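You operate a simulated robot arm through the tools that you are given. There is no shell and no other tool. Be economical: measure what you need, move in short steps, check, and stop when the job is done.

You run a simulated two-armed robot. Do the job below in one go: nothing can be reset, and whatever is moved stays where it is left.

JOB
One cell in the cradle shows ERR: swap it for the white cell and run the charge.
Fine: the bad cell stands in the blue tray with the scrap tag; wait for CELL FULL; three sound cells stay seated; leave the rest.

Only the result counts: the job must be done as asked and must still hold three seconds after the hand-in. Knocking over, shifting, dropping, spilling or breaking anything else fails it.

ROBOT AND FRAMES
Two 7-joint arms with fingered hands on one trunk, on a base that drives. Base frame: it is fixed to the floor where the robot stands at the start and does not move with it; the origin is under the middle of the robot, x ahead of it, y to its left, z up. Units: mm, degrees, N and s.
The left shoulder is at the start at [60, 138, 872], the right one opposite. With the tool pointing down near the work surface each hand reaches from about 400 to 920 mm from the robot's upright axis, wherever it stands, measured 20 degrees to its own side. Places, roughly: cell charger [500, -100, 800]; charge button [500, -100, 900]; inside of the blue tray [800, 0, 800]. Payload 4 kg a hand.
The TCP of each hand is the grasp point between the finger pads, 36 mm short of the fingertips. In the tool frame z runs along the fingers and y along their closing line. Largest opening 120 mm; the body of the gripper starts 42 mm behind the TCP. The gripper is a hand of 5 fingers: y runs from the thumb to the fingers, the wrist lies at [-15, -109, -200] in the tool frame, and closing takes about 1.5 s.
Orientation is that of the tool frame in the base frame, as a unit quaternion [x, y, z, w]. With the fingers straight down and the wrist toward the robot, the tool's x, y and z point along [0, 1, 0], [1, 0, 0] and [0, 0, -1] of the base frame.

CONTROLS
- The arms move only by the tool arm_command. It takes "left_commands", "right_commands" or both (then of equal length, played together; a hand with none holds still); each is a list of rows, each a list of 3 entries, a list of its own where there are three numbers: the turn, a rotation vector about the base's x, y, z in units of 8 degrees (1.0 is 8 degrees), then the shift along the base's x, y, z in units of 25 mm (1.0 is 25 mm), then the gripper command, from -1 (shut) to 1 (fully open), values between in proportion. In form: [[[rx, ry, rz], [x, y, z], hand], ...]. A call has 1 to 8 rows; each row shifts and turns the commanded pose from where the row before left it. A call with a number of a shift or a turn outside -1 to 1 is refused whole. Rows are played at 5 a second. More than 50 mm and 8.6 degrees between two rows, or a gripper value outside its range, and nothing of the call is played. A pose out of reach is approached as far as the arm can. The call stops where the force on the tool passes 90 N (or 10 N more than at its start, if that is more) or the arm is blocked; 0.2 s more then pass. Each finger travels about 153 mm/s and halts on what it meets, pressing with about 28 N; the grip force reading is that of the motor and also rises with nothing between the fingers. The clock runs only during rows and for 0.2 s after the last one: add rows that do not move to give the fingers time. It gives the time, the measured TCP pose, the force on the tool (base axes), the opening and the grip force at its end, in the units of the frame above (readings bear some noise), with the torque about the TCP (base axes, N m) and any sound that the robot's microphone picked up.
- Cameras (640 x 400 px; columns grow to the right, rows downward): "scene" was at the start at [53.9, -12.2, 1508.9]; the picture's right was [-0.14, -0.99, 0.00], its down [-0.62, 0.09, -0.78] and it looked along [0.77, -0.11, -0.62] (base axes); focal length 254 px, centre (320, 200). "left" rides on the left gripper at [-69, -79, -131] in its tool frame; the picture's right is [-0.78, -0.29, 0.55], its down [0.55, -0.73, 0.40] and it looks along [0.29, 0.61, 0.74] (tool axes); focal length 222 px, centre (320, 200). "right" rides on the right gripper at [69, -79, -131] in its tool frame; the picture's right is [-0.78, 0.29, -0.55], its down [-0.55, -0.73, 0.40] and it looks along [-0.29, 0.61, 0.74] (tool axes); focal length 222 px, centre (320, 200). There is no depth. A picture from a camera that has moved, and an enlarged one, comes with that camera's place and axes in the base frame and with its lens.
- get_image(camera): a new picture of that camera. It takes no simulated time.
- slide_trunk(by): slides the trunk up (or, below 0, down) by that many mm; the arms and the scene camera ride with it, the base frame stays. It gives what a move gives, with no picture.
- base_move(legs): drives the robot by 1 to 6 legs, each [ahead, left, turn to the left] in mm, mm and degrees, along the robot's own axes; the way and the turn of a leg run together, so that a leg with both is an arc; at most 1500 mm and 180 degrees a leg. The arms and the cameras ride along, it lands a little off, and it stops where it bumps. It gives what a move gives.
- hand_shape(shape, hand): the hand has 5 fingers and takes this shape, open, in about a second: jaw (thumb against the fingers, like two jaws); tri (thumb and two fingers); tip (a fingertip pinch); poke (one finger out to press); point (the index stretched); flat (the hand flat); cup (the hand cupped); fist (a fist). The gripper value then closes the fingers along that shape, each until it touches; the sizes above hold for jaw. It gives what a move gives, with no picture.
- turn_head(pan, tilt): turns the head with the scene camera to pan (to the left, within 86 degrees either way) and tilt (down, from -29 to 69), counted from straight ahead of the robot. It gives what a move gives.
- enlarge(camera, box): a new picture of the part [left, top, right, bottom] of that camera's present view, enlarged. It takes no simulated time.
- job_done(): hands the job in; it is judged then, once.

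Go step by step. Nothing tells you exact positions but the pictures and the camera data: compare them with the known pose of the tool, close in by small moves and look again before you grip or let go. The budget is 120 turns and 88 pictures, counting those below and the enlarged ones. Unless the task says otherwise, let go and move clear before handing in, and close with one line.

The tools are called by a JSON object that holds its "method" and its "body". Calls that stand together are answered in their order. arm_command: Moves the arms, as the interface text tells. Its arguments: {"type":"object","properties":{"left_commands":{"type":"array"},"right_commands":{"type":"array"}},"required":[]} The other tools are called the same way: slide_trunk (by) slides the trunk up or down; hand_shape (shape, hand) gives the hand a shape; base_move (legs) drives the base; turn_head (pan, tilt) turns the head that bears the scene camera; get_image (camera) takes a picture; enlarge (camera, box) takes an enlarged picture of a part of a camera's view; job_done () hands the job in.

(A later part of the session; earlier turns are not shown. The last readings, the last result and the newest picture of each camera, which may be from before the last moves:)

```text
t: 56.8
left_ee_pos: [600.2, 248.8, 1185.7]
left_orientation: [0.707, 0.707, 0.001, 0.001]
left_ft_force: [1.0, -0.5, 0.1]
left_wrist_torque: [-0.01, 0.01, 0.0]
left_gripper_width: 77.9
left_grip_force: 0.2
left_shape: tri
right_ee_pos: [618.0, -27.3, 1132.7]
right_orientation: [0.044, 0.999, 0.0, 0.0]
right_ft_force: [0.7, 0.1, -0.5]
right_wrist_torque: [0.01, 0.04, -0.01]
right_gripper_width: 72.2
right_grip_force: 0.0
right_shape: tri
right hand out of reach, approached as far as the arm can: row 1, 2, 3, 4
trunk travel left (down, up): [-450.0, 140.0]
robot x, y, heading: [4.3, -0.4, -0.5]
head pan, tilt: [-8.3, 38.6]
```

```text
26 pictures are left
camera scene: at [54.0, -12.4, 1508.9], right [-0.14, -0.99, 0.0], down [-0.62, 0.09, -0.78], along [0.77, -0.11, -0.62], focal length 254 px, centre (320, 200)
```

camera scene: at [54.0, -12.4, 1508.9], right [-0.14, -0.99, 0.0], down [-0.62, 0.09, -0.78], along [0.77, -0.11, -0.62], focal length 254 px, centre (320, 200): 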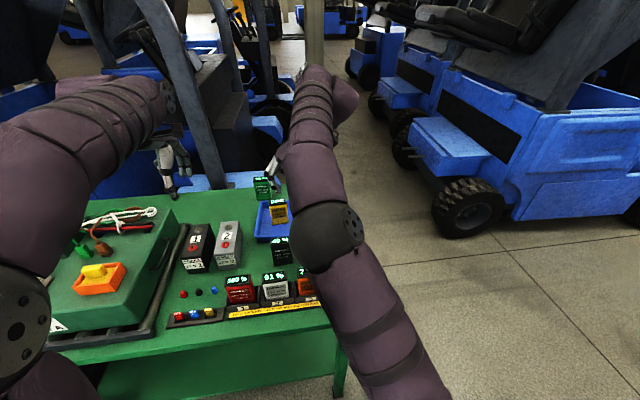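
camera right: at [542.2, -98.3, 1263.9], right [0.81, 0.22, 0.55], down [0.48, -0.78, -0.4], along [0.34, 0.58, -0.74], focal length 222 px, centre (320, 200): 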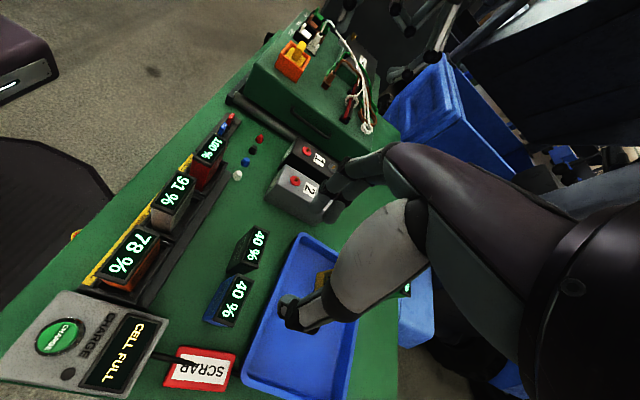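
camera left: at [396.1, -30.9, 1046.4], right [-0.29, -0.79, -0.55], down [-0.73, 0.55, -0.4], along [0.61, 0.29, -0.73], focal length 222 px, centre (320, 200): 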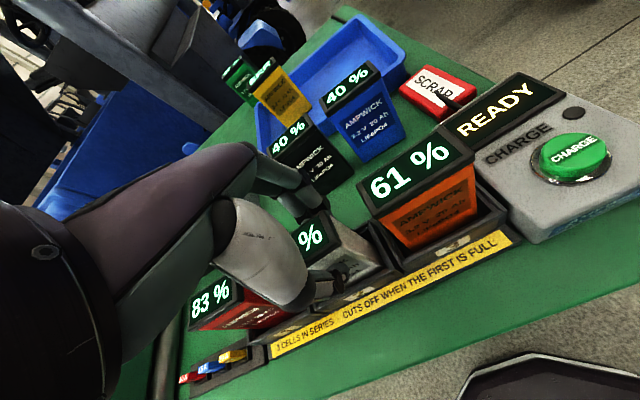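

Yaw +90° is beyond the arm's limit. I'll swing back and try the opposite yaw (-90°, wrist on the inner side), staying high.

{"method": "arm_command", "body": {"right_commands": [[[0, 0, -1], [0.1, -0.6, 0], 0.2], [[0, 0, -1], [0.1, -0.6, 0], 0.2], [[0, 0, -1], [0.1, -0.6, 0], 0.2], [[0, 0, -1], [0, -0.6, 0], 0.2], [[0, 0, -1], [0, -0.6, 0], 0.2], [[0, 0, -1], [0, -0.6, 0], 0.2], [[0, 0, -1], [0, -0.5, -0.3], 0.2], [[0, 0, -1], [0, -0.5, -0.3], 0.2]]}}

{"method": "arm_command", "body": {"right_commands": [[[0, 0, -1], [0, 0, -0.3], 0.2], [[0, 0, -1], [0, 0, -0.3], 0.2], [[0, 0, -1], [0, 0, -0.3], 0.2], [[0, 0, -1], [0, 0, 0], 0.2], [[0, 0, -1], [0, 0, 0], 0.2], [[0, 0, -1], [0, 0, 0], 0.2], [[0, 0, -1], [0, 0, 0], 0.2], [[0, 0, -1], [0, 0, 0], 0.2]]}}

```text
t: 58.6
left_ee_pos: [599.4, 248.5, 1185.6]
left_orientation: [0.706, 0.708, 0.0, 0.0]
left_ft_force: [-0.4, 0.6, -0.6]
left_wrist_torque: [0.0, 0.05, -0.01]
left_gripper_width: 77.6
left_grip_force: 0.1
left_shape: tri
right_ee_pos: [624.3, -142.1, 1118.9]
right_orientation: [0.569, 0.823, -0.001, 0.0]
right_ft_force: [-0.4, 0.2, 0.9]
right_wrist_torque: [0.02, -0.02, 0.06]
right_gripper_width: 72.2
right_grip_force: 0.0
right_shape: tri
trunk travel left (down, up): [-450.0, 140.0]
robot x, y, heading: [-1.3, 0.5, -0.2]
head pan, tilt: [-8.3, 38.6]
```

```text
t: 60.4
left_ee_pos: [600.4, 248.2, 1185.0]
left_orientation: [0.706, 0.708, 0.001, 0.0]
left_ft_force: [-0.4, 0.3, 0.7]
left_wrist_torque: [0.03, 0.02, -0.01]
left_gripper_width: 77.6
left_grip_force: 0.0
left_shape: tri
right_ee_pos: [624.7, -140.8, 1094.9]
right_orientation: [0.918, 0.396, -0.001, 0.001]
right_ft_force: [0.1, -0.1, 0.1]
right_wrist_torque: [0.02, 0.02, 0.02]
right_gripper_width: 72.2
right_grip_force: 0.0
right_shape: tri
trunk travel left (down, up): [-450.0, 140.0]
robot x, y, heading: [0.1, 1.9, 0.1]
head pan, tilt: [-8.3, 38.6]
```

No reach trouble so far at -43°. I'll continue to -86.5°.

{"method": "arm_command", "body": {"right_commands": [[[0, 0, -1], [0.2, 0, 0], 0.2], [[0, 0, -1], [0.2, 0, 0], 0.2], [[0, 0, -1], [0.2, 0, 0], 0.2], [[0, 0, -1], [0.2, 0, 0], 0.2], [[0, 0, -1], [0.2, 0, 0], 0.2], [[0, 0, -0.4], [0.1, 0, 0], 0.2], [[0, 0, 0], [0, 0, -0.5], 0.2], [[0, 0, 0], [0, 0, -0.5], 0.2]]}}

{"method": "get_image", "body": {"camera": "right"}}

{"method": "get_image", "body": {"camera": "scene"}}

```text
t: 62.2
left_ee_pos: [600.2, 248.4, 1185.9]
left_orientation: [0.707, 0.708, 0.0, 0.001]
left_ft_force: [0.5, 0.1, -0.3]
left_wrist_torque: [-0.02, 0.03, 0.0]
left_gripper_width: 77.6
left_grip_force: 0.1
left_shape: tri
right_ee_pos: [652.5, -141.2, 1071.0]
right_orientation: [1.0, 0.032, -0.001, 0.0]
right_ft_force: [0.2, 0.1, -0.1]
right_wrist_torque: [-0.04, -0.01, 0.02]
right_gripper_width: 72.3
right_grip_force: 0.0
right_shape: tri
trunk travel left (down, up): [-450.0, 140.0]
robot x, y, heading: [0.8, 2.1, 0.2]
head pan, tilt: [-8.3, 38.6]
```

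```text
25 pictures are left
camera right: at [718.6, -57.6, 1202.1], right [-0.76, -0.34, 0.55], down [-0.59, 0.7, -0.4], along [-0.25, -0.63, -0.74], focal length 222 px, centre (320, 200)
```

right: 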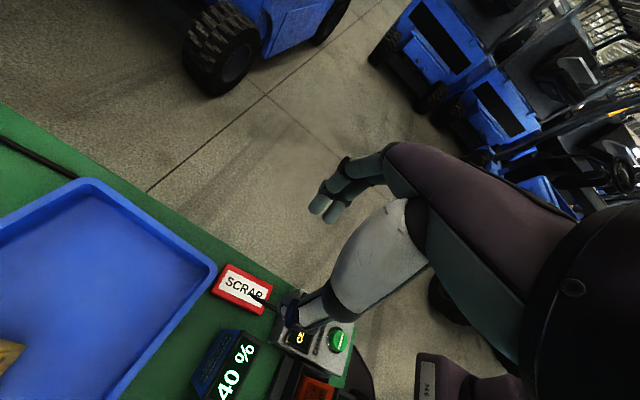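

```text
24 pictures are left
camera scene: at [54.1, -12.1, 1508.9], right [-0.14, -0.99, 0.0], down [-0.62, 0.09, -0.78], along [0.77, -0.11, -0.62], focal length 254 px, centre (320, 200)
```

scene: 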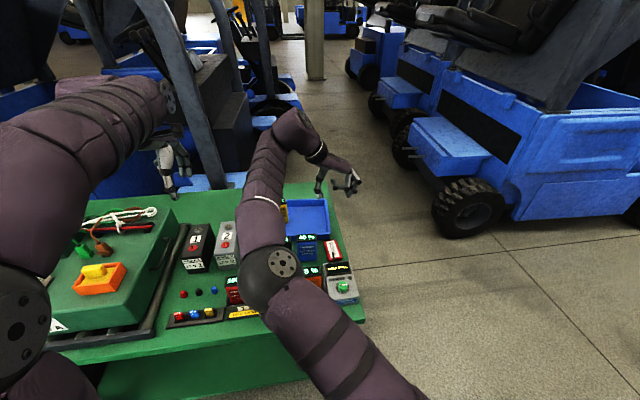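

The -86° yaw is reachable and the tag is confirmed at (641, -141). To keep the palm clear of the blue cell (x ≤ 631) I'll shift to x=668 and descend partway, watching the elbow.

{"method": "arm_command", "body": {"right_commands": [[[0, 0, 0], [0.64, 0, -0.8], 0.2], [[0, 0, 0], [0, 0, -0.9], 0.2], [[0, 0, 0], [0, 0, -0.9], 0.2], [[0, 0, 0], [0, 0, -0.9], 0.2], [[0, 0, 0], [0, 0, -0.9], 0.2], [[0, 0, 0], [0, 0, 0], 0.2]]}}

{"method": "get_image", "body": {"camera": "right"}}

{"method": "get_image", "body": {"camera": "scene"}}

```text
t: 63.6
left_ee_pos: [600.0, 248.0, 1185.5]
left_orientation: [0.707, 0.708, 0.0, 0.0]
left_ft_force: [-0.3, 0.1, 0.1]
left_wrist_torque: [0.0, -0.03, 0.03]
left_gripper_width: 77.7
left_grip_force: 0.0
left_shape: tri
right_ee_pos: [670.4, -141.7, 961.2]
right_orientation: [0.999, 0.032, -0.001, 0.0]
right_ft_force: [0.0, -0.3, 0.8]
right_wrist_torque: [-0.01, 0.01, 0.0]
right_gripper_width: 72.1
right_grip_force: 0.0
right_shape: tri
trunk travel left (down, up): [-450.0, 140.0]
robot x, y, heading: [0.9, -0.8, -0.0]
head pan, tilt: [-8.3, 38.6]
```

```text
23 pictures are left
camera right: at [736.2, -58.1, 1091.4], right [-0.76, -0.34, 0.55], down [-0.6, 0.7, -0.4], along [-0.25, -0.63, -0.74], focal length 222 px, centre (320, 200)
```

right: 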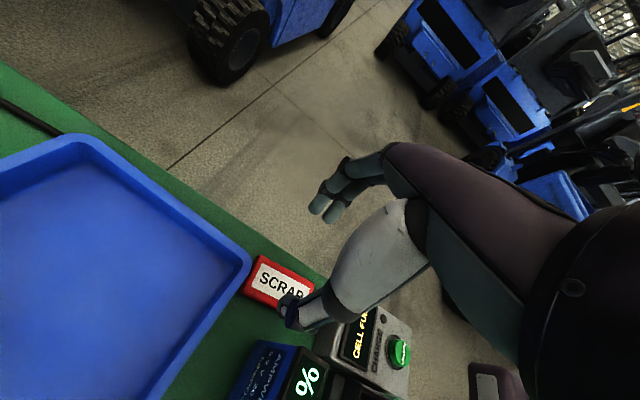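

```text
22 pictures are left
camera scene: at [53.9, -12.1, 1508.9], right [-0.14, -0.99, 0.0], down [-0.62, 0.09, -0.78], along [0.77, -0.11, -0.62], focal length 254 px, centre (320, 200)
```

scene: 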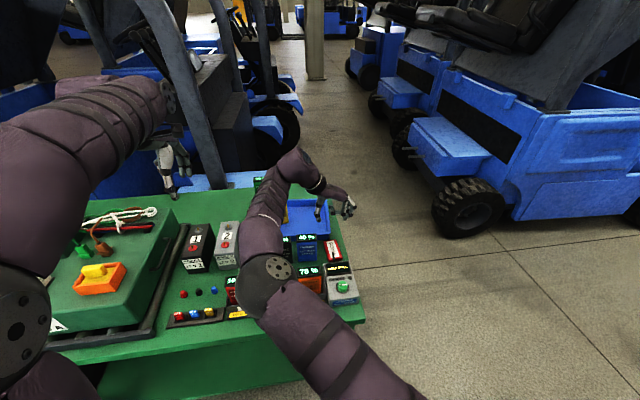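

The right elbow now appears over the cradle and I can't tell its height from one view. Before descending further I'll move the left hand back for a second view of the elbow.

{"method": "arm_command", "body": {"left_commands": [[[0, 0, 0], [-1, 0.2, 0], 0.3], [[0, 0, 0], [-1, 0.2, 0], 0.3], [[0, 0, 0], [-1, 0.2, 0], 0.3], [[0, 0, 0], [-1, 0.2, 0], 0.3], [[0, 0, 0], [-1, 0, 0], 0.3], [[0, 0, 0], [-1, 0, 0], 0.3]]}}

{"method": "get_image", "body": {"camera": "left"}}

```text
t: 65.0
left_ee_pos: [449.6, 267.5, 1184.1]
left_orientation: [0.707, 0.707, 0.0, 0.001]
left_ft_force: [-0.1, -0.2, 0.3]
left_wrist_torque: [0.04, -0.02, -0.01]
left_gripper_width: 77.7
left_grip_force: 0.0
left_shape: tri
right_ee_pos: [671.0, -142.1, 960.5]
right_orientation: [0.999, 0.032, -0.001, 0.0]
right_ft_force: [0.4, -0.2, 0.3]
right_wrist_torque: [-0.01, 0.0, 0.02]
right_gripper_width: 72.0
right_grip_force: 0.0
right_shape: tri
trunk travel left (down, up): [-450.0, 140.0]
robot x, y, heading: [2.9, 0.6, -0.0]
head pan, tilt: [-8.3, 38.6]
```

```text
21 pictures are left
camera left: at [371.1, 197.2, 1314.3], right [-0.29, -0.78, -0.55], down [-0.73, 0.55, -0.4], along [0.61, 0.29, -0.74], focal length 222 px, centre (320, 200)
```

left: 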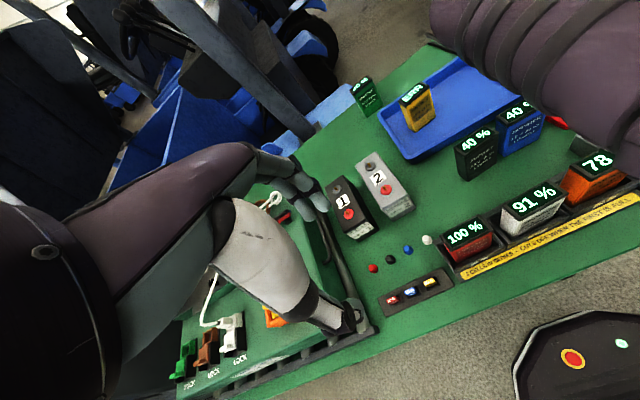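

The second view puts the elbow at z ≥ 1050, well above the cells. The white cell reads 91 % and cell 1 reads 100 %, consistent with CELL FULL. I'll continue the descent.

{"method": "arm_command", "body": {"right_commands": [[[0, 0, 0], [0, 0, -0.8], 0.2], [[0, 0, 0], [0, 0, -0.8], 0.2], [[0, 0, 0], [0, 0, -0.8], 0.2], [[0, 0, 0], [0, 0, -0.8], 0.2], [[0, 0, 0], [0, 0, 0], 0.2]]}}

{"method": "get_image", "body": {"camera": "right"}}

{"method": "get_image", "body": {"camera": "left"}}

{"method": "enlarge", "body": {"camera": "scene", "box": [240, 180, 400, 300]}}

```text
t: 66.2
left_ee_pos: [451.3, 268.1, 1184.0]
left_orientation: [0.706, 0.708, 0.001, 0.001]
left_ft_force: [-0.4, -0.1, 0.0]
left_wrist_torque: [-0.06, 0.01, -0.01]
left_gripper_width: 77.8
left_grip_force: 0.0
left_shape: tri
right_ee_pos: [668.6, -139.7, 882.3]
right_orientation: [0.999, 0.032, -0.001, 0.0]
right_ft_force: [0.8, 0.7, -0.2]
right_wrist_torque: [-0.03, 0.01, 0.0]
right_gripper_width: 71.9
right_grip_force: 0.0
right_shape: tri
trunk travel left (down, up): [-450.0, 140.0]
robot x, y, heading: [5.5, 1.7, 0.0]
head pan, tilt: [-8.3, 38.6]
```

```text
20 pictures are left
camera right: at [734.5, -55.7, 1012.8], right [-0.76, -0.34, 0.55], down [-0.6, 0.7, -0.4], along [-0.25, -0.63, -0.74], focal length 222 px, centre (320, 200)
```

right: 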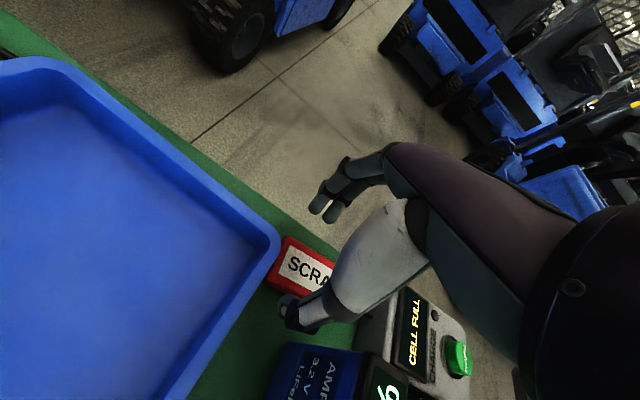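

```text
19 pictures are left
camera left: at [372.0, 197.5, 1314.1], right [-0.29, -0.79, -0.55], down [-0.73, 0.55, -0.4], along [0.61, 0.29, -0.74], focal length 222 px, centre (320, 200)
```

left: 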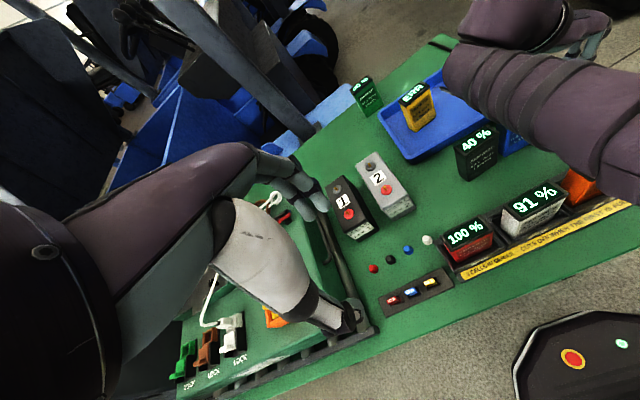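

```text
3.33 times, centred on (320, 240) of scene
camera zoom: at [53.9, -12.1, 1508.9], right [-0.14, -0.99, 0.0], down [-0.62, 0.09, -0.78], along [0.77, -0.11, -0.62], focal length 846 px, centre (320, 67)
```

zoom: 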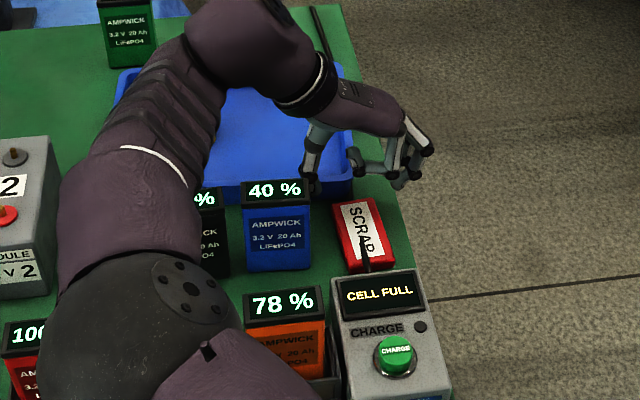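

All clear: the thumb is left of the tag and the fingers right of it. I'll descend slowly to the tag's height.

{"method": "arm_command", "body": {"right_commands": [[[0, 0, 0], [0, 0, -0.4], 0.2], [[0, 0, 0], [0, 0, -0.4], 0.2], [[0, 0, 0], [0, 0, -0.4], 0.2], [[0, 0, 0], [0, 0, -0.2], 0.2], [[0, 0, 0], [0, 0, 0], 0.2]]}}

{"method": "enlarge", "body": {"camera": "right", "box": [200, 160, 440, 360]}}

{"method": "enlarge", "body": {"camera": "scene", "box": [240, 200, 400, 320]}}

```text
t: 67.4
left_ee_pos: [450.6, 267.8, 1184.7]
left_orientation: [0.706, 0.708, 0.0, 0.001]
left_ft_force: [-0.8, 0.5, -0.4]
left_wrist_torque: [0.0, -0.01, 0.03]
left_gripper_width: 77.7
left_grip_force: 0.1
left_shape: tri
right_ee_pos: [669.4, -140.9, 845.2]
right_orientation: [0.999, 0.032, -0.001, 0.001]
right_ft_force: [-1.1, 0.6, 0.2]
right_wrist_torque: [0.02, 0.03, -0.01]
right_gripper_width: 72.0
right_grip_force: 0.1
right_shape: tri
trunk travel left (down, up): [-450.0, 140.0]
robot x, y, heading: [0.7, -1.3, 0.2]
head pan, tilt: [-8.3, 38.6]
```

```text
2.00 times, centred on (320, 260) of right
camera zoom: at [734.3, -56.3, 976.3], right [-0.76, -0.34, 0.55], down [-0.6, 0.7, -0.4], along [-0.25, -0.63, -0.74], focal length 444 px, centre (320, 80)
```

zoom: 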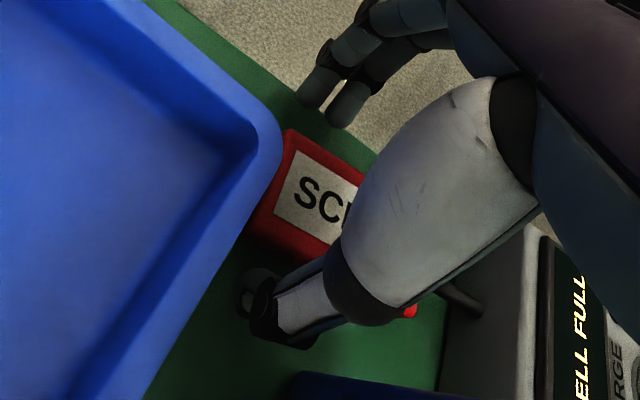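

```text
3.33 times, centred on (320, 260) of scene
camera zoom: at [53.9, -12.1, 1508.9], right [-0.14, -0.99, 0.0], down [-0.62, 0.09, -0.78], along [0.77, -0.11, -0.62], focal length 846 px, centre (320, 0)
```

zoom: 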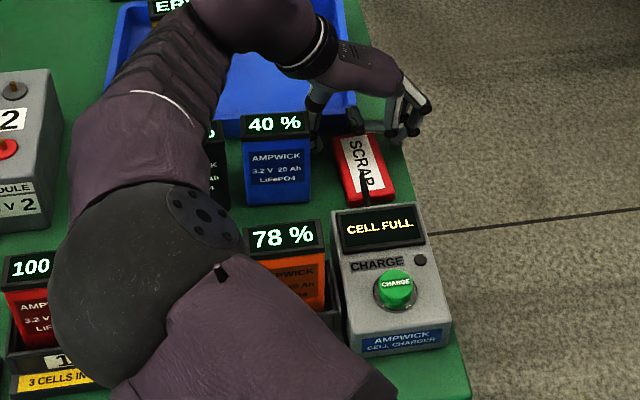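

{"method": "arm_command", "body": {"right_commands": [[[0, 0, 0], [0, 0, -0.1], 0.2], [[0, 0, 0], [0, 0, -0.1], 0.2], [[0, 0, 0], [0, 0, 0], 0.2]]}}

```text
t: 68.2
left_ee_pos: [452.4, 267.4, 1182.8]
left_orientation: [0.707, 0.707, 0.001, 0.001]
left_ft_force: [-0.4, -0.3, -0.5]
left_wrist_torque: [-0.01, -0.01, -0.01]
left_gripper_width: 77.4
left_grip_force: 0.0
left_shape: tri
right_ee_pos: [667.4, -140.7, 839.9]
right_orientation: [1.0, 0.03, -0.002, 0.0]
right_ft_force: [-0.5, -0.3, 0.2]
right_wrist_torque: [0.0, -0.02, 0.05]
right_gripper_width: 72.1
right_grip_force: 0.1
right_shape: tri
trunk travel left (down, up): [-450.0, 140.0]
robot x, y, heading: [0.3, 3.4, 0.1]
head pan, tilt: [-8.3, 38.6]
```

No table contact yet, tips at about z 804. I'll close on the tag.

{"method": "arm_command", "body": {"right_commands": [[[0, 0, 0], [0, 0, 0], 0], [[0, 0, 0], [0, 0, 0], -0.3], [[0, 0, 0], [0, 0, 0], -1], [[0, 0, 0], [0, 0, 0], -1], [[0, 0, 0], [0, 0, 0], -1], [[0, 0, 0], [0, 0, 0], -1], [[0, 0, 0], [0, 0, 0], -1]]}}

{"method": "enlarge", "body": {"camera": "right", "box": [200, 160, 440, 360]}}

```text
t: 69.8
left_ee_pos: [451.1, 267.6, 1183.9]
left_orientation: [0.707, 0.707, 0.001, 0.0]
left_ft_force: [0.8, 0.2, -0.4]
left_wrist_torque: [-0.02, -0.04, 0.02]
left_gripper_width: 77.9
left_grip_force: 0.0
left_shape: tri
right_ee_pos: [669.8, -141.0, 839.0]
right_orientation: [1.0, 0.031, -0.001, 0.001]
right_ft_force: [0.6, 0.2, 0.4]
right_wrist_torque: [0.0, -0.03, 0.0]
right_gripper_width: 44.1
right_grip_force: 28.0
right_shape: tri
trunk travel left (down, up): [-450.0, 140.0]
robot x, y, heading: [-1.9, -0.2, 0.0]
head pan, tilt: [-8.3, 38.6]
```

```text
2.00 times, centred on (320, 260) of right
camera zoom: at [734.3, -57.0, 970.8], right [-0.76, -0.34, 0.55], down [-0.6, 0.7, -0.4], along [-0.25, -0.63, -0.74], focal length 444 px, centre (320, 80)
```

zoom: 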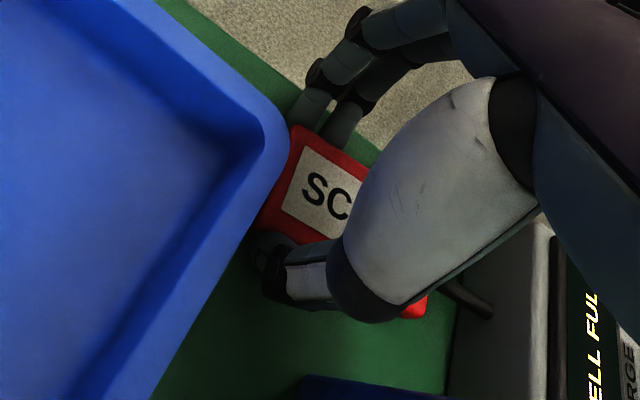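

The tag is gripped at 44 mm. I'll lift gently.

{"method": "arm_command", "body": {"right_commands": [[[0, 0, 0], [0, 0, 0.2], -1], [[0, 0, 0], [0, 0, 0.3], -1], [[0, 0, 0], [0, 0, 0.5], -1], [[0, 0, 0], [0, 0, 0.6], -1], [[0, 0, 0], [0, 0, 0], -1]]}}

{"method": "enlarge", "body": {"camera": "scene", "box": [260, 190, 400, 290]}}

```text
t: 71.0
left_ee_pos: [452.2, 267.3, 1183.7]
left_orientation: [0.707, 0.708, 0.0, 0.0]
left_ft_force: [-0.5, -0.1, 0.1]
left_wrist_torque: [0.01, 0.03, -0.02]
left_gripper_width: 77.8
left_grip_force: 0.1
left_shape: tri
right_ee_pos: [668.6, -141.3, 879.6]
right_orientation: [0.999, 0.032, -0.001, 0.0]
right_ft_force: [0.0, -0.2, -0.1]
right_wrist_torque: [-0.01, -0.04, -0.01]
right_gripper_width: 44.0
right_grip_force: 27.9
right_shape: tri
trunk travel left (down, up): [-450.0, 140.0]
robot x, y, heading: [-1.5, 0.6, 0.1]
head pan, tilt: [-8.3, 38.6]
```

```text
4.00 times, centred on (330, 240) of scene
camera zoom: at [54.0, -12.1, 1508.9], right [-0.14, -0.99, 0.0], down [-0.62, 0.09, -0.78], along [0.77, -0.11, -0.62], focal length 1016 px, centre (280, 40)
```

zoom: 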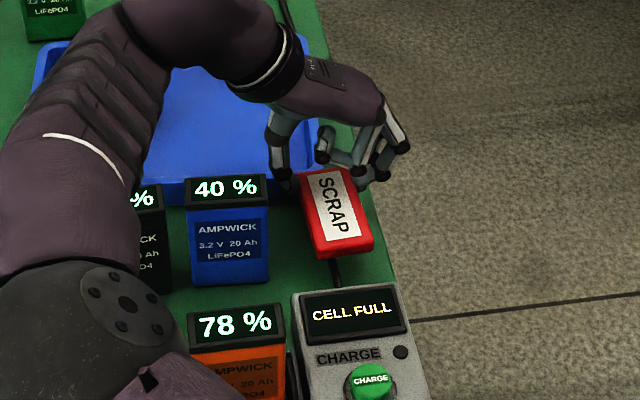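

The tag is up and level. I'll raise it, turn the hand back to its normal yaw while carrying the tag over the tray, and check.

{"method": "arm_command", "body": {"right_commands": [[[0, 0, 0], [0, 0, 1], -1], [[0, 0, 0], [0, 0, 1], -1], [[0, 0, 0], [0, 0, 1], -1], [[0, 0, 0], [0, 0, 1], -1], [[0, 0, 0], [0, 0, 1], -1], [[0, 0, 1], [0.3, 0.2, 0.2], -1], [[0, 0, 1], [0.5, 0.3, 0], -1], [[0, 0, 1], [0.5, 0.3, 0], -1]]}}

{"method": "arm_command", "body": {"right_commands": [[[0, 0, 1], [0.57, 0.37, 0], -1], [[0, 0, 1], [0.57, 0.37, 0], -1], [[0, 0, 1], [0.57, 0.37, 0], -1], [[0, 0, 1], [0.57, 0.37, 0], -1], [[0, 0, 1], [0.57, 0.37, 0], -1], [[0, 0, 1], [0.57, 0.37, 0], -1], [[0, 0, 1], [0.57, 0.37, 0], -1], [[0, 0, 0.8], [0.57, 0.37, 0], -1]]}}

{"method": "arm_command", "body": {"right_commands": [[[0, 0, 0], [0, 0, 0], -1], [[0, 0, 0], [0, 0, 0], -1]]}}

{"method": "get_image", "body": {"camera": "right"}}

{"method": "get_image", "body": {"camera": "scene"}}

```text
t: 72.8
left_ee_pos: [452.0, 268.2, 1184.0]
left_orientation: [0.706, 0.708, 0.0, 0.0]
left_ft_force: [0.7, 0.0, 0.1]
left_wrist_torque: [-0.01, -0.01, -0.01]
left_gripper_width: 77.7
left_grip_force: 0.0
left_shape: tri
right_ee_pos: [700.3, -120.5, 1013.4]
right_orientation: [0.971, 0.24, -0.001, 0.001]
right_ft_force: [0.9, 0.5, -0.6]
right_wrist_torque: [-0.01, -0.04, 0.0]
right_gripper_width: 44.1
right_grip_force: 28.4
right_shape: tri
trunk travel left (down, up): [-450.0, 140.0]
robot x, y, heading: [-1.0, -1.5, -0.2]
head pan, tilt: [-8.3, 38.6]
```

```text
t: 74.6
left_ee_pos: [451.3, 266.6, 1185.4]
left_orientation: [0.706, 0.708, 0.001, 0.001]
left_ft_force: [0.0, -0.3, -0.6]
left_wrist_torque: [0.03, -0.01, -0.04]
left_gripper_width: 77.8
left_grip_force: 0.0
left_shape: tri
right_ee_pos: [773.7, 6.3, 1013.9]
right_orientation: [0.749, 0.663, 0.0, 0.001]
right_ft_force: [-0.1, -0.9, 0.0]
right_wrist_torque: [0.05, 0.01, 0.01]
right_gripper_width: 44.1
right_grip_force: 28.0
right_shape: tri
right hand out of reach, approached as far as the arm can: row 5, 6, 7, 8
trunk travel left (down, up): [-450.0, 140.0]
robot x, y, heading: [-1.4, -0.9, 0.0]
head pan, tilt: [-8.3, 38.6]
```

```text
t: 75.2
left_ee_pos: [451.4, 269.1, 1183.3]
left_orientation: [0.707, 0.707, 0.001, 0.001]
left_ft_force: [0.1, 0.7, -0.6]
left_wrist_torque: [0.04, -0.05, 0.02]
left_gripper_width: 77.7
left_grip_force: 0.0
left_shape: tri
right_ee_pos: [772.8, 7.0, 1013.5]
right_orientation: [0.75, 0.662, -0.001, 0.002]
right_ft_force: [0.8, 0.3, -0.8]
right_wrist_torque: [0.01, 0.02, 0.01]
right_gripper_width: 44.2
right_grip_force: 28.0
right_shape: tri
trunk travel left (down, up): [-450.0, 140.0]
robot x, y, heading: [-1.4, -2.4, 0.1]
head pan, tilt: [-8.3, 38.6]
```

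```text
13 pictures are left
camera right: at [703.9, 86.0, 1145.3], right [0.19, -0.81, 0.55], down [-0.8, -0.45, -0.4], along [0.57, -0.36, -0.74], focal length 222 px, centre (320, 200)
```

right: 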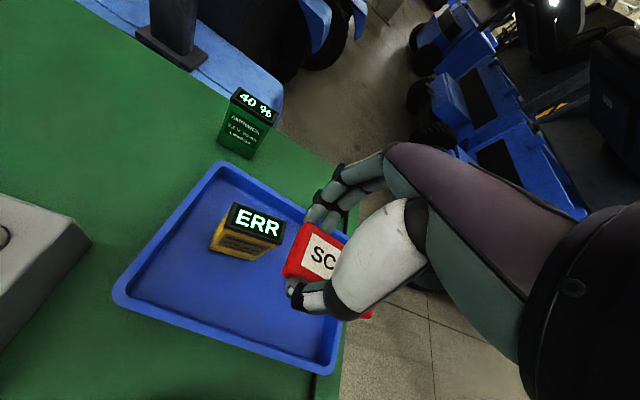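

```text
12 pictures are left
camera scene: at [54.0, -12.0, 1508.9], right [-0.14, -0.99, 0.0], down [-0.62, 0.09, -0.78], along [0.77, -0.11, -0.62], focal length 254 px, centre (320, 200)
```

scene: 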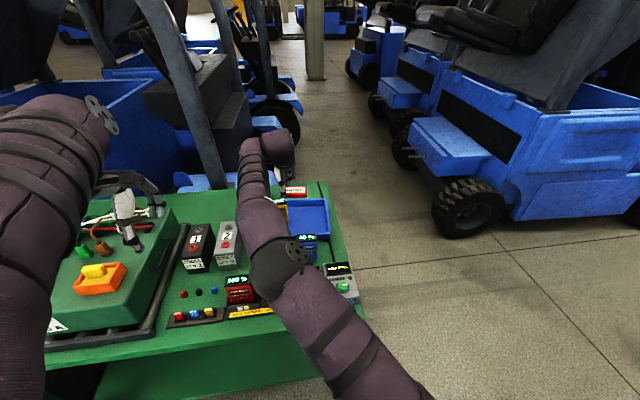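

The turn worked (yaw ≈ -7°), though the hand wandered to (773, 7). I'll move it to (815, -48), still high, and look.

{"method": "arm_command", "body": {"right_commands": [[[0, 0, 0], [0.2, -0.7, 0], -1], [[0, 0, 0], [0.4, -0.8, 0], -1], [[0, 0, 0], [0.6, -0.7, 0], -1], [[0, 0, 0], [0.5, 0, 0], -1], [[0, 0, 0], [0, 0, -0.8], -1], [[0, 0, 0], [0, 0, -0.8], -1], [[0, 0, 0], [0, 0, 0], -1]]}}

{"method": "get_image", "body": {"camera": "right"}}

```text
t: 76.8
left_ee_pos: [452.0, 268.5, 1183.8]
left_orientation: [0.707, 0.707, 0.0, 0.0]
left_ft_force: [-0.3, 0.1, 0.3]
left_wrist_torque: [-0.03, 0.0, -0.02]
left_gripper_width: 77.4
left_grip_force: 0.0
left_shape: tri
right_ee_pos: [774.2, -8.8, 974.2]
right_orientation: [0.75, 0.662, 0.001, 0.0]
right_ft_force: [-0.2, 0.4, -1.2]
right_wrist_torque: [0.04, 0.02, 0.05]
right_gripper_width: 43.9
right_grip_force: 27.6
right_shape: tri
right hand out of reach, approached as far as the arm can: row 1, 2, 3, 4
trunk travel left (down, up): [-450.0, 140.0]
robot x, y, heading: [1.9, 3.4, -0.1]
head pan, tilt: [-8.3, 38.6]
```

```text
11 pictures are left
camera right: at [705.3, 71.1, 1104.4], right [0.19, -0.81, 0.55], down [-0.8, -0.45, -0.4], along [0.57, -0.36, -0.74], focal length 222 px, centre (320, 200)
```

right: 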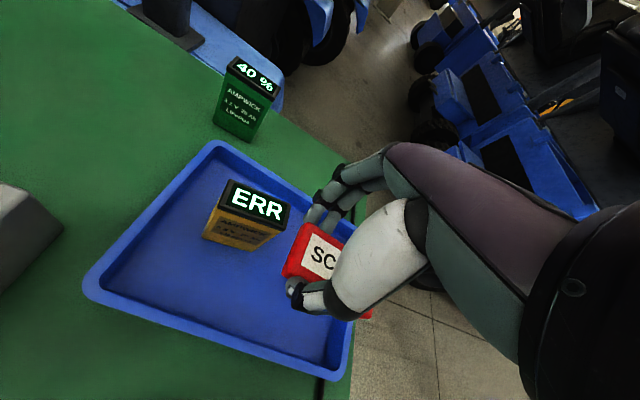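

The arm is at its reach limit up here. Raising the trunk brings the shoulder closer to working height and safely lifts everything, so I'll do that.

{"method": "slide_trunk", "body": {"by": 120}}

{"method": "arm_command", "body": {"right_commands": [[[0, 0, 0], [0, 0, -0.8], -1], [[0, 0, 0], [0, 0, -0.8], -1], [[0, 0, 0], [0, 0, -0.8], -1], [[0, 0, 0], [0, 0, -0.8], -1], [[0, 0, 0], [0, -0.6, 0], -1], [[0, 0, 0], [0, -0.6, 0], -1], [[0, 0, 0], [0, 0, 0], -1]]}}

```text
t: 78.3
left_ee_pos: [451.9, 268.0, 1303.4]
left_orientation: [0.707, 0.707, 0.0, 0.001]
left_ft_force: [-0.3, -0.3, -0.3]
left_wrist_torque: [-0.01, 0.0, 0.02]
left_gripper_width: 77.8
left_grip_force: 0.0
left_shape: tri
right_ee_pos: [775.6, -7.9, 1092.7]
right_orientation: [0.75, 0.662, 0.001, 0.0]
right_ft_force: [-0.5, -0.1, -0.6]
right_wrist_torque: [0.02, -0.01, 0.04]
right_gripper_width: 43.8
right_grip_force: 27.7
right_shape: tri
trunk travel left (down, up): [-570.0, 20.0]
robot x, y, heading: [-0.4, -1.4, -0.1]
head pan, tilt: [-8.3, 38.6]
```

```text
t: 79.9
left_ee_pos: [451.1, 268.5, 1304.0]
left_orientation: [0.707, 0.707, 0.001, 0.001]
left_ft_force: [-0.6, -0.9, 0.0]
left_wrist_torque: [-0.03, 0.02, 0.0]
left_gripper_width: 77.8
left_grip_force: 0.0
left_shape: tri
right_ee_pos: [767.8, -37.9, 1014.7]
right_orientation: [0.75, 0.661, 0.0, 0.002]
right_ft_force: [0.8, 0.4, -0.4]
right_wrist_torque: [-0.01, -0.01, 0.01]
right_gripper_width: 44.0
right_grip_force: 27.7
right_shape: tri
right hand out of reach, approached as far as the arm can: row 5, 6
trunk travel left (down, up): [-570.0, 20.0]
robot x, y, heading: [2.3, 1.8, -0.3]
head pan, tilt: [-8.3, 38.6]
```

The limit comes from the inward elbow. Turning the hand a bit back toward negative yaw should free it, so I'll rotate about -15° and move.

{"method": "arm_command", "body": {"right_commands": [[[0, 0, -0.9], [0, 0, 0], -1], [[0, 0, -0.9], [0, 0, 0], -1], [[0, 0, 0], [0.6, -0.1, -0.4], -1], [[0, 0, 0], [0.6, -0.1, -0.4], -1], [[0, 0, 0], [0.6, -0.1, -0.4], -1], [[0, 0, 0], [0, 0, 0], -1]]}}

```text
t: 81.3
left_ee_pos: [451.5, 267.7, 1304.8]
left_orientation: [0.707, 0.708, 0.0, 0.001]
left_ft_force: [-1.0, 0.6, -0.3]
left_wrist_torque: [0.01, 0.01, -0.02]
left_gripper_width: 77.6
left_grip_force: 0.1
left_shape: tri
right_ee_pos: [767.2, -37.2, 995.7]
right_orientation: [0.827, 0.562, 0.0, 0.0]
right_ft_force: [0.1, -0.4, -0.8]
right_wrist_torque: [-0.01, 0.0, -0.04]
right_gripper_width: 44.0
right_grip_force: 28.4
right_shape: tri
right hand out of reach, approached as far as the arm can: row 3, 4, 5
trunk travel left (down, up): [-570.0, 20.0]
robot x, y, heading: [-2.7, -2.7, -0.1]
head pan, tilt: [-8.3, 38.6]
```

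{"method": "arm_command", "body": {"right_commands": [[[0, 0, 0], [0, -0.3, -1], -1], [[0, 0, 0], [0, 0, -1], -1], [[0, 0, 0], [0, 0, -1], -1], [[0, 0, 0], [0.4, 0, 0], -1], [[0, 0, 0], [0.4, 0, 0], -1], [[0, 0, 0], [0.4, 0, 0], -1], [[0, 0, 0], [0.4, 0, 0], -1], [[0, 0, 0], [0, 0, 0], -1]]}}

{"method": "get_image", "body": {"camera": "right"}}

```text
t: 83.1
left_ee_pos: [451.2, 267.6, 1304.5]
left_orientation: [0.707, 0.708, 0.001, 0.0]
left_ft_force: [0.6, 0.3, -0.3]
left_wrist_torque: [0.02, -0.01, 0.01]
left_gripper_width: 77.6
left_grip_force: 0.0
left_shape: tri
right_ee_pos: [753.9, -38.5, 939.7]
right_orientation: [0.827, 0.563, 0.0, 0.001]
right_ft_force: [0.3, -0.7, 0.1]
right_wrist_torque: [-0.02, -0.03, -0.01]
right_gripper_width: 43.8
right_grip_force: 27.9
right_shape: tri
right hand out of reach, approached as far as the arm can: row 1, 2, 3, 4, 5, 6, 7
trunk travel left (down, up): [-570.0, 20.0]
robot x, y, heading: [-0.6, 0.6, 0.0]
head pan, tilt: [-8.3, 38.6]
```

```text
10 pictures are left
camera right: at [706.0, 57.2, 1070.9], right [-0.02, -0.84, 0.55], down [-0.88, -0.24, -0.4], along [0.47, -0.49, -0.73], focal length 222 px, centre (320, 200)
```

right: 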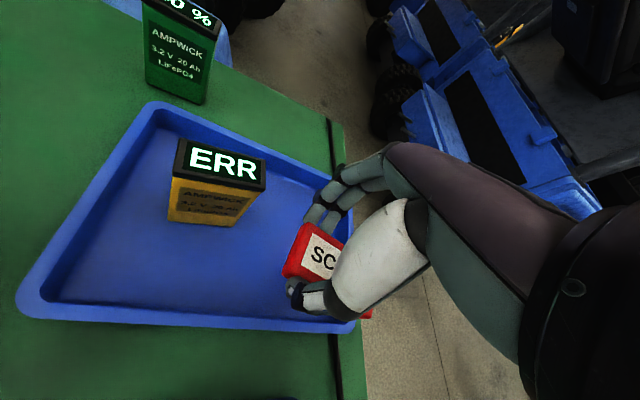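

The inward-elbow posture limits this arm. I'll go back up, out to the starting area and to normal yaw so the elbow can return outward, holding the tag throughout.

{"method": "arm_command", "body": {"right_commands": [[[0, 0, 0], [-0.3, 0, 1], -1], [[0, 0, 0], [-0.5, 0, 1], -1], [[0, 0, 0], [-0.5, -0.2, 1], -1], [[0, 0, 0], [-0.5, -0.5, 1], -1], [[0, 0, 0], [-0.5, -0.8, 1], -1], [[0, 0, 0], [-0.5, -1, 1], -1], [[0, 0, 0], [-0.5, -1, 1], -1], [[0, 0, 0], [-0.5, -1, 1], -1]]}}

{"method": "arm_command", "body": {"right_commands": [[[0, 0, 0], [-0.5, -1, 1], -1], [[0, 0, 0], [-0.5, -1, 1], -1], [[0, 0, 0], [-0.5, -1, 0.5], -1], [[0, 0, 0], [0, -1, 0], -1], [[0, 0, 0.9], [0, -1, 0], -1], [[0, 0, 0.9], [0, -1, 0], -1], [[0, 0, 0.9], [0, -0.8, 0], -1], [[0, 0, 0], [0, 0, 0], -1]]}}

{"method": "slide_trunk", "body": {"by": -120}}

{"method": "get_image", "body": {"camera": "scene"}}

```text
t: 84.9
left_ee_pos: [450.3, 266.7, 1304.2]
left_orientation: [0.707, 0.707, 0.001, 0.0]
left_ft_force: [-0.4, 0.5, 0.4]
left_wrist_torque: [0.03, -0.04, 0.01]
left_gripper_width: 78.0
left_grip_force: 0.2
left_shape: tri
right_ee_pos: [657.0, -150.9, 1136.2]
right_orientation: [0.827, 0.563, -0.001, 0.002]
right_ft_force: [-0.4, -0.5, -0.5]
right_wrist_torque: [0.05, -0.04, 0.01]
right_gripper_width: 43.9
right_grip_force: 27.9
right_shape: tri
trunk travel left (down, up): [-570.0, 20.0]
robot x, y, heading: [0.0, 3.9, 0.2]
head pan, tilt: [-8.3, 38.6]
```

```text
t: 86.7
left_ee_pos: [450.6, 268.6, 1304.2]
left_orientation: [0.707, 0.707, 0.001, 0.001]
left_ft_force: [-0.3, 0.3, -1.0]
left_wrist_torque: [-0.01, -0.03, 0.0]
left_gripper_width: 77.7
left_grip_force: 0.2
left_shape: tri
right_ee_pos: [620.0, -320.2, 1202.5]
right_orientation: [0.707, 0.707, 0.0, 0.002]
right_ft_force: [-0.5, -0.3, -0.1]
right_wrist_torque: [-0.02, 0.03, -0.08]
right_gripper_width: 44.1
right_grip_force: 27.7
right_shape: tri
trunk travel left (down, up): [-570.0, 20.0]
robot x, y, heading: [1.0, -3.0, 0.1]
head pan, tilt: [-8.3, 38.6]
```

```text
t: 88.2
left_ee_pos: [451.4, 267.5, 1184.1]
left_orientation: [0.707, 0.707, 0.0, 0.001]
left_ft_force: [-0.1, 0.3, 0.6]
left_wrist_torque: [-0.01, 0.02, 0.05]
left_gripper_width: 77.8
left_grip_force: 0.0
left_shape: tri
right_ee_pos: [619.6, -321.0, 1081.7]
right_orientation: [0.707, 0.707, 0.001, 0.0]
right_ft_force: [-0.4, -0.1, 0.0]
right_wrist_torque: [0.04, -0.03, 0.0]
right_gripper_width: 44.0
right_grip_force: 27.9
right_shape: tri
trunk travel left (down, up): [-450.0, 140.0]
robot x, y, heading: [0.8, -0.8, 0.2]
head pan, tilt: [-8.3, 38.6]
```

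```text
9 pictures are left
camera scene: at [53.8, -12.2, 1509.0], right [-0.14, -0.99, 0.0], down [-0.62, 0.09, -0.78], along [0.77, -0.11, -0.62], focal length 254 px, centre (320, 200)
```

scene: 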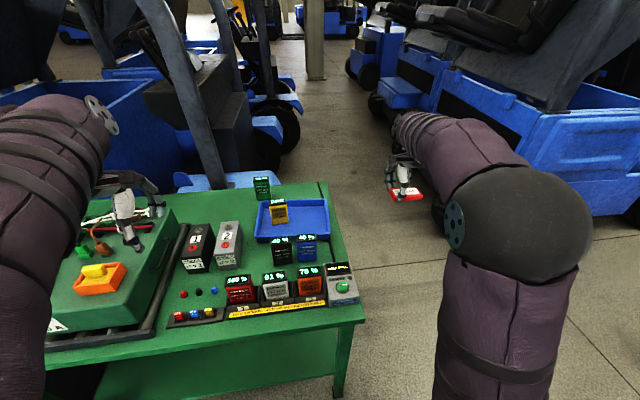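

The elbow is outward again and everything else is untouched. Now I'll carry the tag to the tray at normal yaw.

{"method": "arm_command", "body": {"right_commands": [[[0, 0, 0], [0.7, 0.95, -0.4], -1], [[0, 0, 0], [0.7, 0.95, -0.4], -1], [[0, 0, 0], [0.7, 0.95, -0.4], -1], [[0, 0, 0], [0.7, 0.95, -0.4], -1], [[0, 0, 0], [0.7, 0.95, -0.4], -1], [[0, 0, 0], [0.7, 0.95, -0.4], -1], [[0, 0, 0], [0.7, 0.95, 0], -1], [[0, 0, 0], [0.7, 0.95, 0], -1]]}}

{"method": "arm_command", "body": {"right_commands": [[[0, 0, 0], [0.7, 0.95, 0], -1], [[0, 0, 0], [0.7, 0.9, 0], -1], [[0, 0, 0], [0.7, 0.9, 0], -1], [[0, 0, 0], [0, 0.4, 0], -1], [[0, 0, 0], [0, 0, 0], -1]]}}

{"method": "get_image", "body": {"camera": "right"}}

```text
t: 90.0
left_ee_pos: [449.6, 265.6, 1184.9]
left_orientation: [0.707, 0.707, 0.001, -0.001]
left_ft_force: [0.4, 0.1, 0.3]
left_wrist_torque: [0.03, -0.03, -0.02]
left_gripper_width: 77.7
left_grip_force: 0.0
left_shape: tri
right_ee_pos: [737.7, -140.6, 1040.0]
right_orientation: [0.707, 0.707, 0.001, 0.001]
right_ft_force: [-0.6, -0.6, -0.6]
right_wrist_torque: [0.07, 0.01, -0.03]
right_gripper_width: 44.0
right_grip_force: 28.0
right_shape: tri
right hand out of reach, approached as far as the arm can: row 6, 7, 8
trunk travel left (down, up): [-450.0, 140.0]
robot x, y, heading: [2.1, 3.2, -0.0]
head pan, tilt: [-8.3, 38.6]
```

```text
t: 91.2
left_ee_pos: [452.8, 268.1, 1183.4]
left_orientation: [0.706, 0.708, 0.001, 0.0]
left_ft_force: [-0.8, -0.9, 0.0]
left_wrist_torque: [-0.02, -0.03, 0.02]
left_gripper_width: 77.8
left_grip_force: 0.1
left_shape: tri
right_ee_pos: [746.2, -107.3, 1043.2]
right_orientation: [0.707, 0.708, 0.0, 0.001]
right_ft_force: [-0.4, 0.0, -1.1]
right_wrist_torque: [-0.01, 0.03, -0.01]
right_gripper_width: 43.9
right_grip_force: 28.5
right_shape: tri
right hand out of reach, approached as far as the arm can: row 1, 2, 3
trunk travel left (down, up): [-450.0, 140.0]
robot x, y, heading: [0.5, -2.3, 0.2]
head pan, tilt: [-8.3, 38.6]
```

```text
8 pictures are left
camera right: at [667.5, -36.2, 1174.3], right [0.29, -0.78, 0.55], down [-0.73, -0.55, -0.4], along [0.61, -0.29, -0.74], focal length 222 px, centre (320, 200)
```

right: 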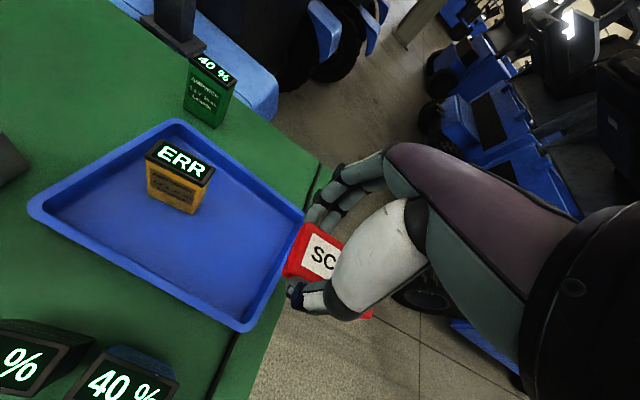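

Reach is limited again by the elbow posture. I'll imitate the left arm's successful path: pull in close first, align y, then extend straight ahead.

{"method": "arm_command", "body": {"right_commands": [[[0, 0, 0], [-1, 0, 0], -1], [[0, 0, 0], [-1, 0, 0], -1], [[0, 0, 0], [-1, 0.3, 0], -1], [[0, 0, 0], [-1, 0.4, 0], -1], [[0, 0, 0], [-1, 0.4, 0], -1], [[0, 0, 0], [-1, 0.4, 0], -1], [[0, 0, 0], [-1, 0.4, 0], -1], [[0, 0, 0], [-1, 0.4, 0], -1]]}}

{"method": "arm_command", "body": {"right_commands": [[[0, 0, 0], [1, 0, 0], -1], [[0, 0, 0], [1, 0, 0], -1], [[0, 0, 0], [1, 0, 0], -1], [[0, 0, 0], [1, 0, 0], -1], [[0, 0, 0], [1, 0, 0], -1], [[0, 0, 0], [1, 0, 0], -1], [[0, 0, 0], [1, 0, 0], -1], [[0, 0, 0], [1, 0, 0], -1]]}}

{"method": "arm_command", "body": {"right_commands": [[[0, 0, 0], [0.9, 0, 0], -1], [[0, 0, 0], [0.9, 0, 0], -1], [[0, 0, 0], [0.9, 0, 0], -1], [[0, 0, 0], [0, 0, 0], -1]]}}

```text
t: 93.0
left_ee_pos: [451.2, 267.6, 1184.0]
left_orientation: [0.706, 0.708, 0.0, 0.001]
left_ft_force: [-0.5, -0.8, -0.3]
left_wrist_torque: [-0.01, -0.01, 0.0]
left_gripper_width: 77.3
left_grip_force: 0.1
left_shape: tri
right_ee_pos: [546.4, -49.4, 1047.0]
right_orientation: [0.706, 0.708, 0.0, 0.001]
right_ft_force: [0.1, 0.5, -0.1]
right_wrist_torque: [0.03, -0.05, 0.02]
right_gripper_width: 43.8
right_grip_force: 28.3
right_shape: tri
trunk travel left (down, up): [-450.0, 140.0]
robot x, y, heading: [0.7, -1.4, -0.2]
head pan, tilt: [-8.3, 38.6]
```

```text
t: 94.8
left_ee_pos: [452.3, 267.7, 1183.8]
left_orientation: [0.707, 0.708, 0.0, 0.0]
left_ft_force: [0.5, -0.2, 0.1]
left_wrist_torque: [-0.05, -0.02, -0.03]
left_gripper_width: 77.5
left_grip_force: 0.0
left_shape: tri
right_ee_pos: [744.9, -47.1, 1044.2]
right_orientation: [0.707, 0.708, 0.001, 0.001]
right_ft_force: [0.7, -0.3, -0.4]
right_wrist_torque: [0.01, 0.04, -0.02]
right_gripper_width: 43.7
right_grip_force: 28.7
right_shape: tri
trunk travel left (down, up): [-450.0, 140.0]
robot x, y, heading: [-3.5, -1.8, 0.1]
head pan, tilt: [-8.3, 38.6]
```

```text
t: 95.8
left_ee_pos: [451.8, 267.1, 1182.9]
left_orientation: [0.706, 0.708, 0.001, 0.0]
left_ft_force: [0.0, -0.3, 0.1]
left_wrist_torque: [0.01, 0.01, -0.03]
left_gripper_width: 77.6
left_grip_force: 0.0
left_shape: tri
right_ee_pos: [756.8, -47.8, 1045.6]
right_orientation: [0.707, 0.707, 0.0, 0.0]
right_ft_force: [-0.3, 0.2, -0.5]
right_wrist_torque: [0.04, -0.02, 0.0]
right_gripper_width: 44.0
right_grip_force: 27.8
right_shape: tri
right hand out of reach, approached as far as the arm can: row 1, 2, 3
trunk travel left (down, up): [-450.0, 140.0]
robot x, y, heading: [-0.7, -1.3, -0.1]
head pan, tilt: [-8.3, 38.6]
```

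Lowering should bring back some reach, and x≈778 is enough for the tag to lie inside the tray. I'll lower while still above the rim, then extend.

{"method": "arm_command", "body": {"right_commands": [[[0, 0, 0], [0, 0, -0.9], -1], [[0, 0, 0], [0, 0, -0.9], -1], [[0, 0, 0], [0, 0, -0.9], -1], [[0, 0, 0], [0, 0, -0.9], -1], [[0, 0, 0], [0, 0, -0.9], -1], [[0, 0, 0], [0.5, 0, 0], -1], [[0, 0, 0], [0.4, 0, 0], -1], [[0, 0, 0], [0, 0, 0], -1]]}}

{"method": "get_image", "body": {"camera": "right"}}

```text
t: 97.6
left_ee_pos: [451.0, 267.0, 1184.1]
left_orientation: [0.707, 0.707, 0.0, 0.001]
left_ft_force: [0.2, 0.1, -0.2]
left_wrist_torque: [0.0, 0.01, 0.03]
left_gripper_width: 77.8
left_grip_force: 0.1
left_shape: tri
right_ee_pos: [765.0, -45.0, 934.0]
right_orientation: [0.706, 0.708, 0.001, 0.002]
right_ft_force: [0.0, 0.7, 0.3]
right_wrist_torque: [0.02, -0.03, 0.03]
right_gripper_width: 44.0
right_grip_force: 28.2
right_shape: tri
right hand out of reach, approached as far as the arm can: row 6, 7
trunk travel left (down, up): [-450.0, 140.0]
robot x, y, heading: [-1.5, -3.4, -0.0]
head pan, tilt: [-8.3, 38.6]
```

```text
7 pictures are left
camera right: at [687.2, 24.7, 1064.9], right [0.29, -0.78, 0.55], down [-0.73, -0.55, -0.4], along [0.62, -0.29, -0.73], focal length 222 px, centre (320, 200)
```

right: 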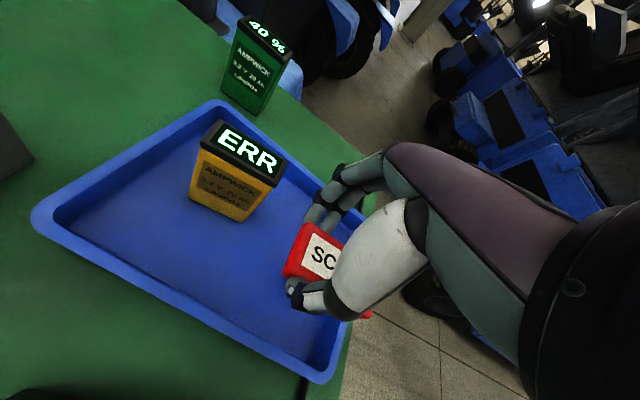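

The tag is over the tray floor with clearance. I'll shift slightly (+y 8) and lower further, trying for a bit more x.

{"method": "arm_command", "body": {"right_commands": [[[0, 0, 0], [0, 0.3, -0.6], -1], [[0, 0, 0], [0, 0, -0.6], -1], [[0, 0, 0], [0, 0, -0.6], -1], [[0, 0, 0], [0.3, 0, -0.4], -1], [[0, 0, 0], [0.2, 0, 0], -1], [[0, 0, 0], [0, 0, 0], -1]]}}

{"method": "get_image", "body": {"camera": "right"}}

{"method": "enlarge", "body": {"camera": "scene", "box": [220, 160, 380, 280]}}

```text
t: 99.0
left_ee_pos: [451.6, 267.7, 1184.3]
left_orientation: [0.706, 0.708, 0.0, 0.001]
left_ft_force: [0.1, 0.7, -0.1]
left_wrist_torque: [-0.01, 0.02, 0.0]
left_gripper_width: 77.6
left_grip_force: 0.0
left_shape: tri
right_ee_pos: [762.2, -35.4, 881.1]
right_orientation: [0.707, 0.707, 0.001, 0.001]
right_ft_force: [0.1, 1.4, -0.1]
right_wrist_torque: [0.01, 0.01, -0.04]
right_gripper_width: 44.0
right_grip_force: 27.8
right_shape: tri
right hand out of reach, approached as far as the arm can: row 4, 5
trunk travel left (down, up): [-450.0, 140.0]
robot x, y, heading: [1.6, 0.7, -0.1]
head pan, tilt: [-8.3, 38.6]
```

```text
6 pictures are left
camera right: at [683.9, 35.9, 1011.5], right [0.29, -0.78, 0.55], down [-0.73, -0.55, -0.4], along [0.61, -0.29, -0.73], focal length 222 px, centre (320, 200)
```

right: 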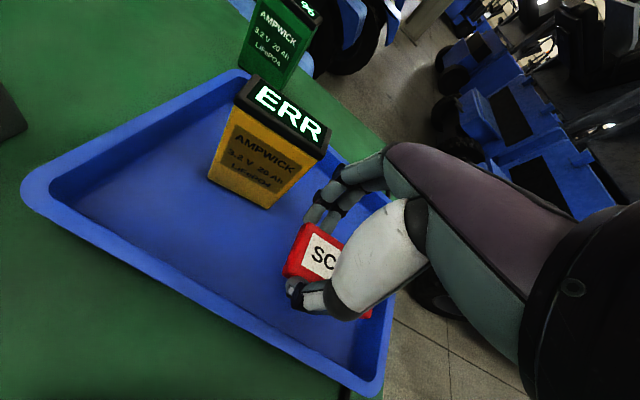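

```text
3.33 times, centred on (300, 220) of scene
camera zoom: at [54.0, -12.1, 1508.9], right [-0.14, -0.99, 0.0], down [-0.62, 0.09, -0.78], along [0.77, -0.11, -0.62], focal length 846 px, centre (387, 133)
```

zoom: 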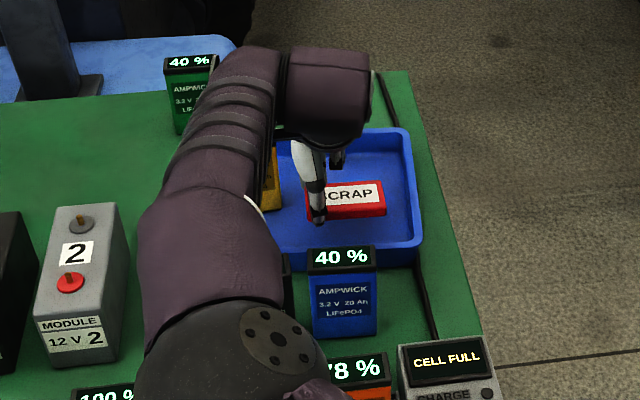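

The tag is well inside the tray. I'll lower it gently.

{"method": "arm_command", "body": {"right_commands": [[[0, 0, 0], [0, 0, -0.4], -1], [[0, 0, 0], [0, 0, -0.4], -1], [[0, 0, 0], [0, 0, -0.3], -1], [[0, 0, 0], [0, 0, -0.2], -1], [[0, 0, 0], [0, 0, 0], -1]]}}

```text
t: 100.2
left_ee_pos: [450.8, 267.4, 1185.0]
left_orientation: [0.707, 0.708, 0.001, 0.001]
left_ft_force: [1.1, 0.0, 0.6]
left_wrist_torque: [-0.01, 0.0, -0.01]
left_gripper_width: 77.5
left_grip_force: 0.1
left_shape: tri
right_ee_pos: [755.8, -31.3, 849.8]
right_orientation: [0.707, 0.707, 0.0, 0.002]
right_ft_force: [0.3, 0.3, -0.3]
right_wrist_torque: [0.0, 0.02, -0.02]
right_gripper_width: 43.8
right_grip_force: 28.4
right_shape: tri
right hand out of reach, approached as far as the arm can: row 2
trunk travel left (down, up): [-450.0, 140.0]
robot x, y, heading: [-4.3, 0.8, -0.0]
head pan, tilt: [-8.3, 38.6]
```

The reach limit pulled x back to 756, so I'll check the thumb's clearance to the tray's near wall.

{"method": "enlarge", "body": {"camera": "right", "box": [200, 200, 440, 400]}}

```text
2.00 times, centred on (320, 300) of right
camera zoom: at [677.3, 38.4, 980.4], right [0.29, -0.78, 0.55], down [-0.73, -0.55, -0.4], along [0.61, -0.29, -0.73], focal length 444 px, centre (320, 0)
```

zoom: 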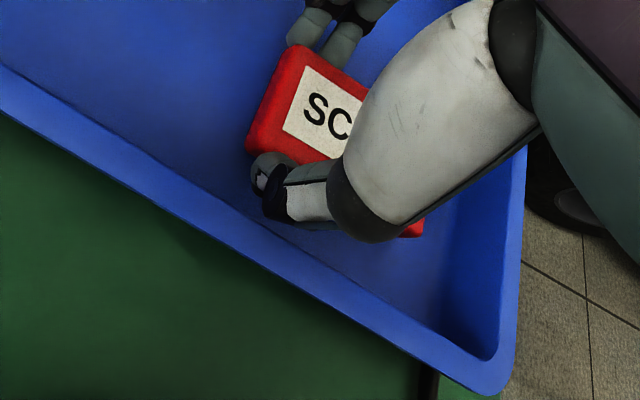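

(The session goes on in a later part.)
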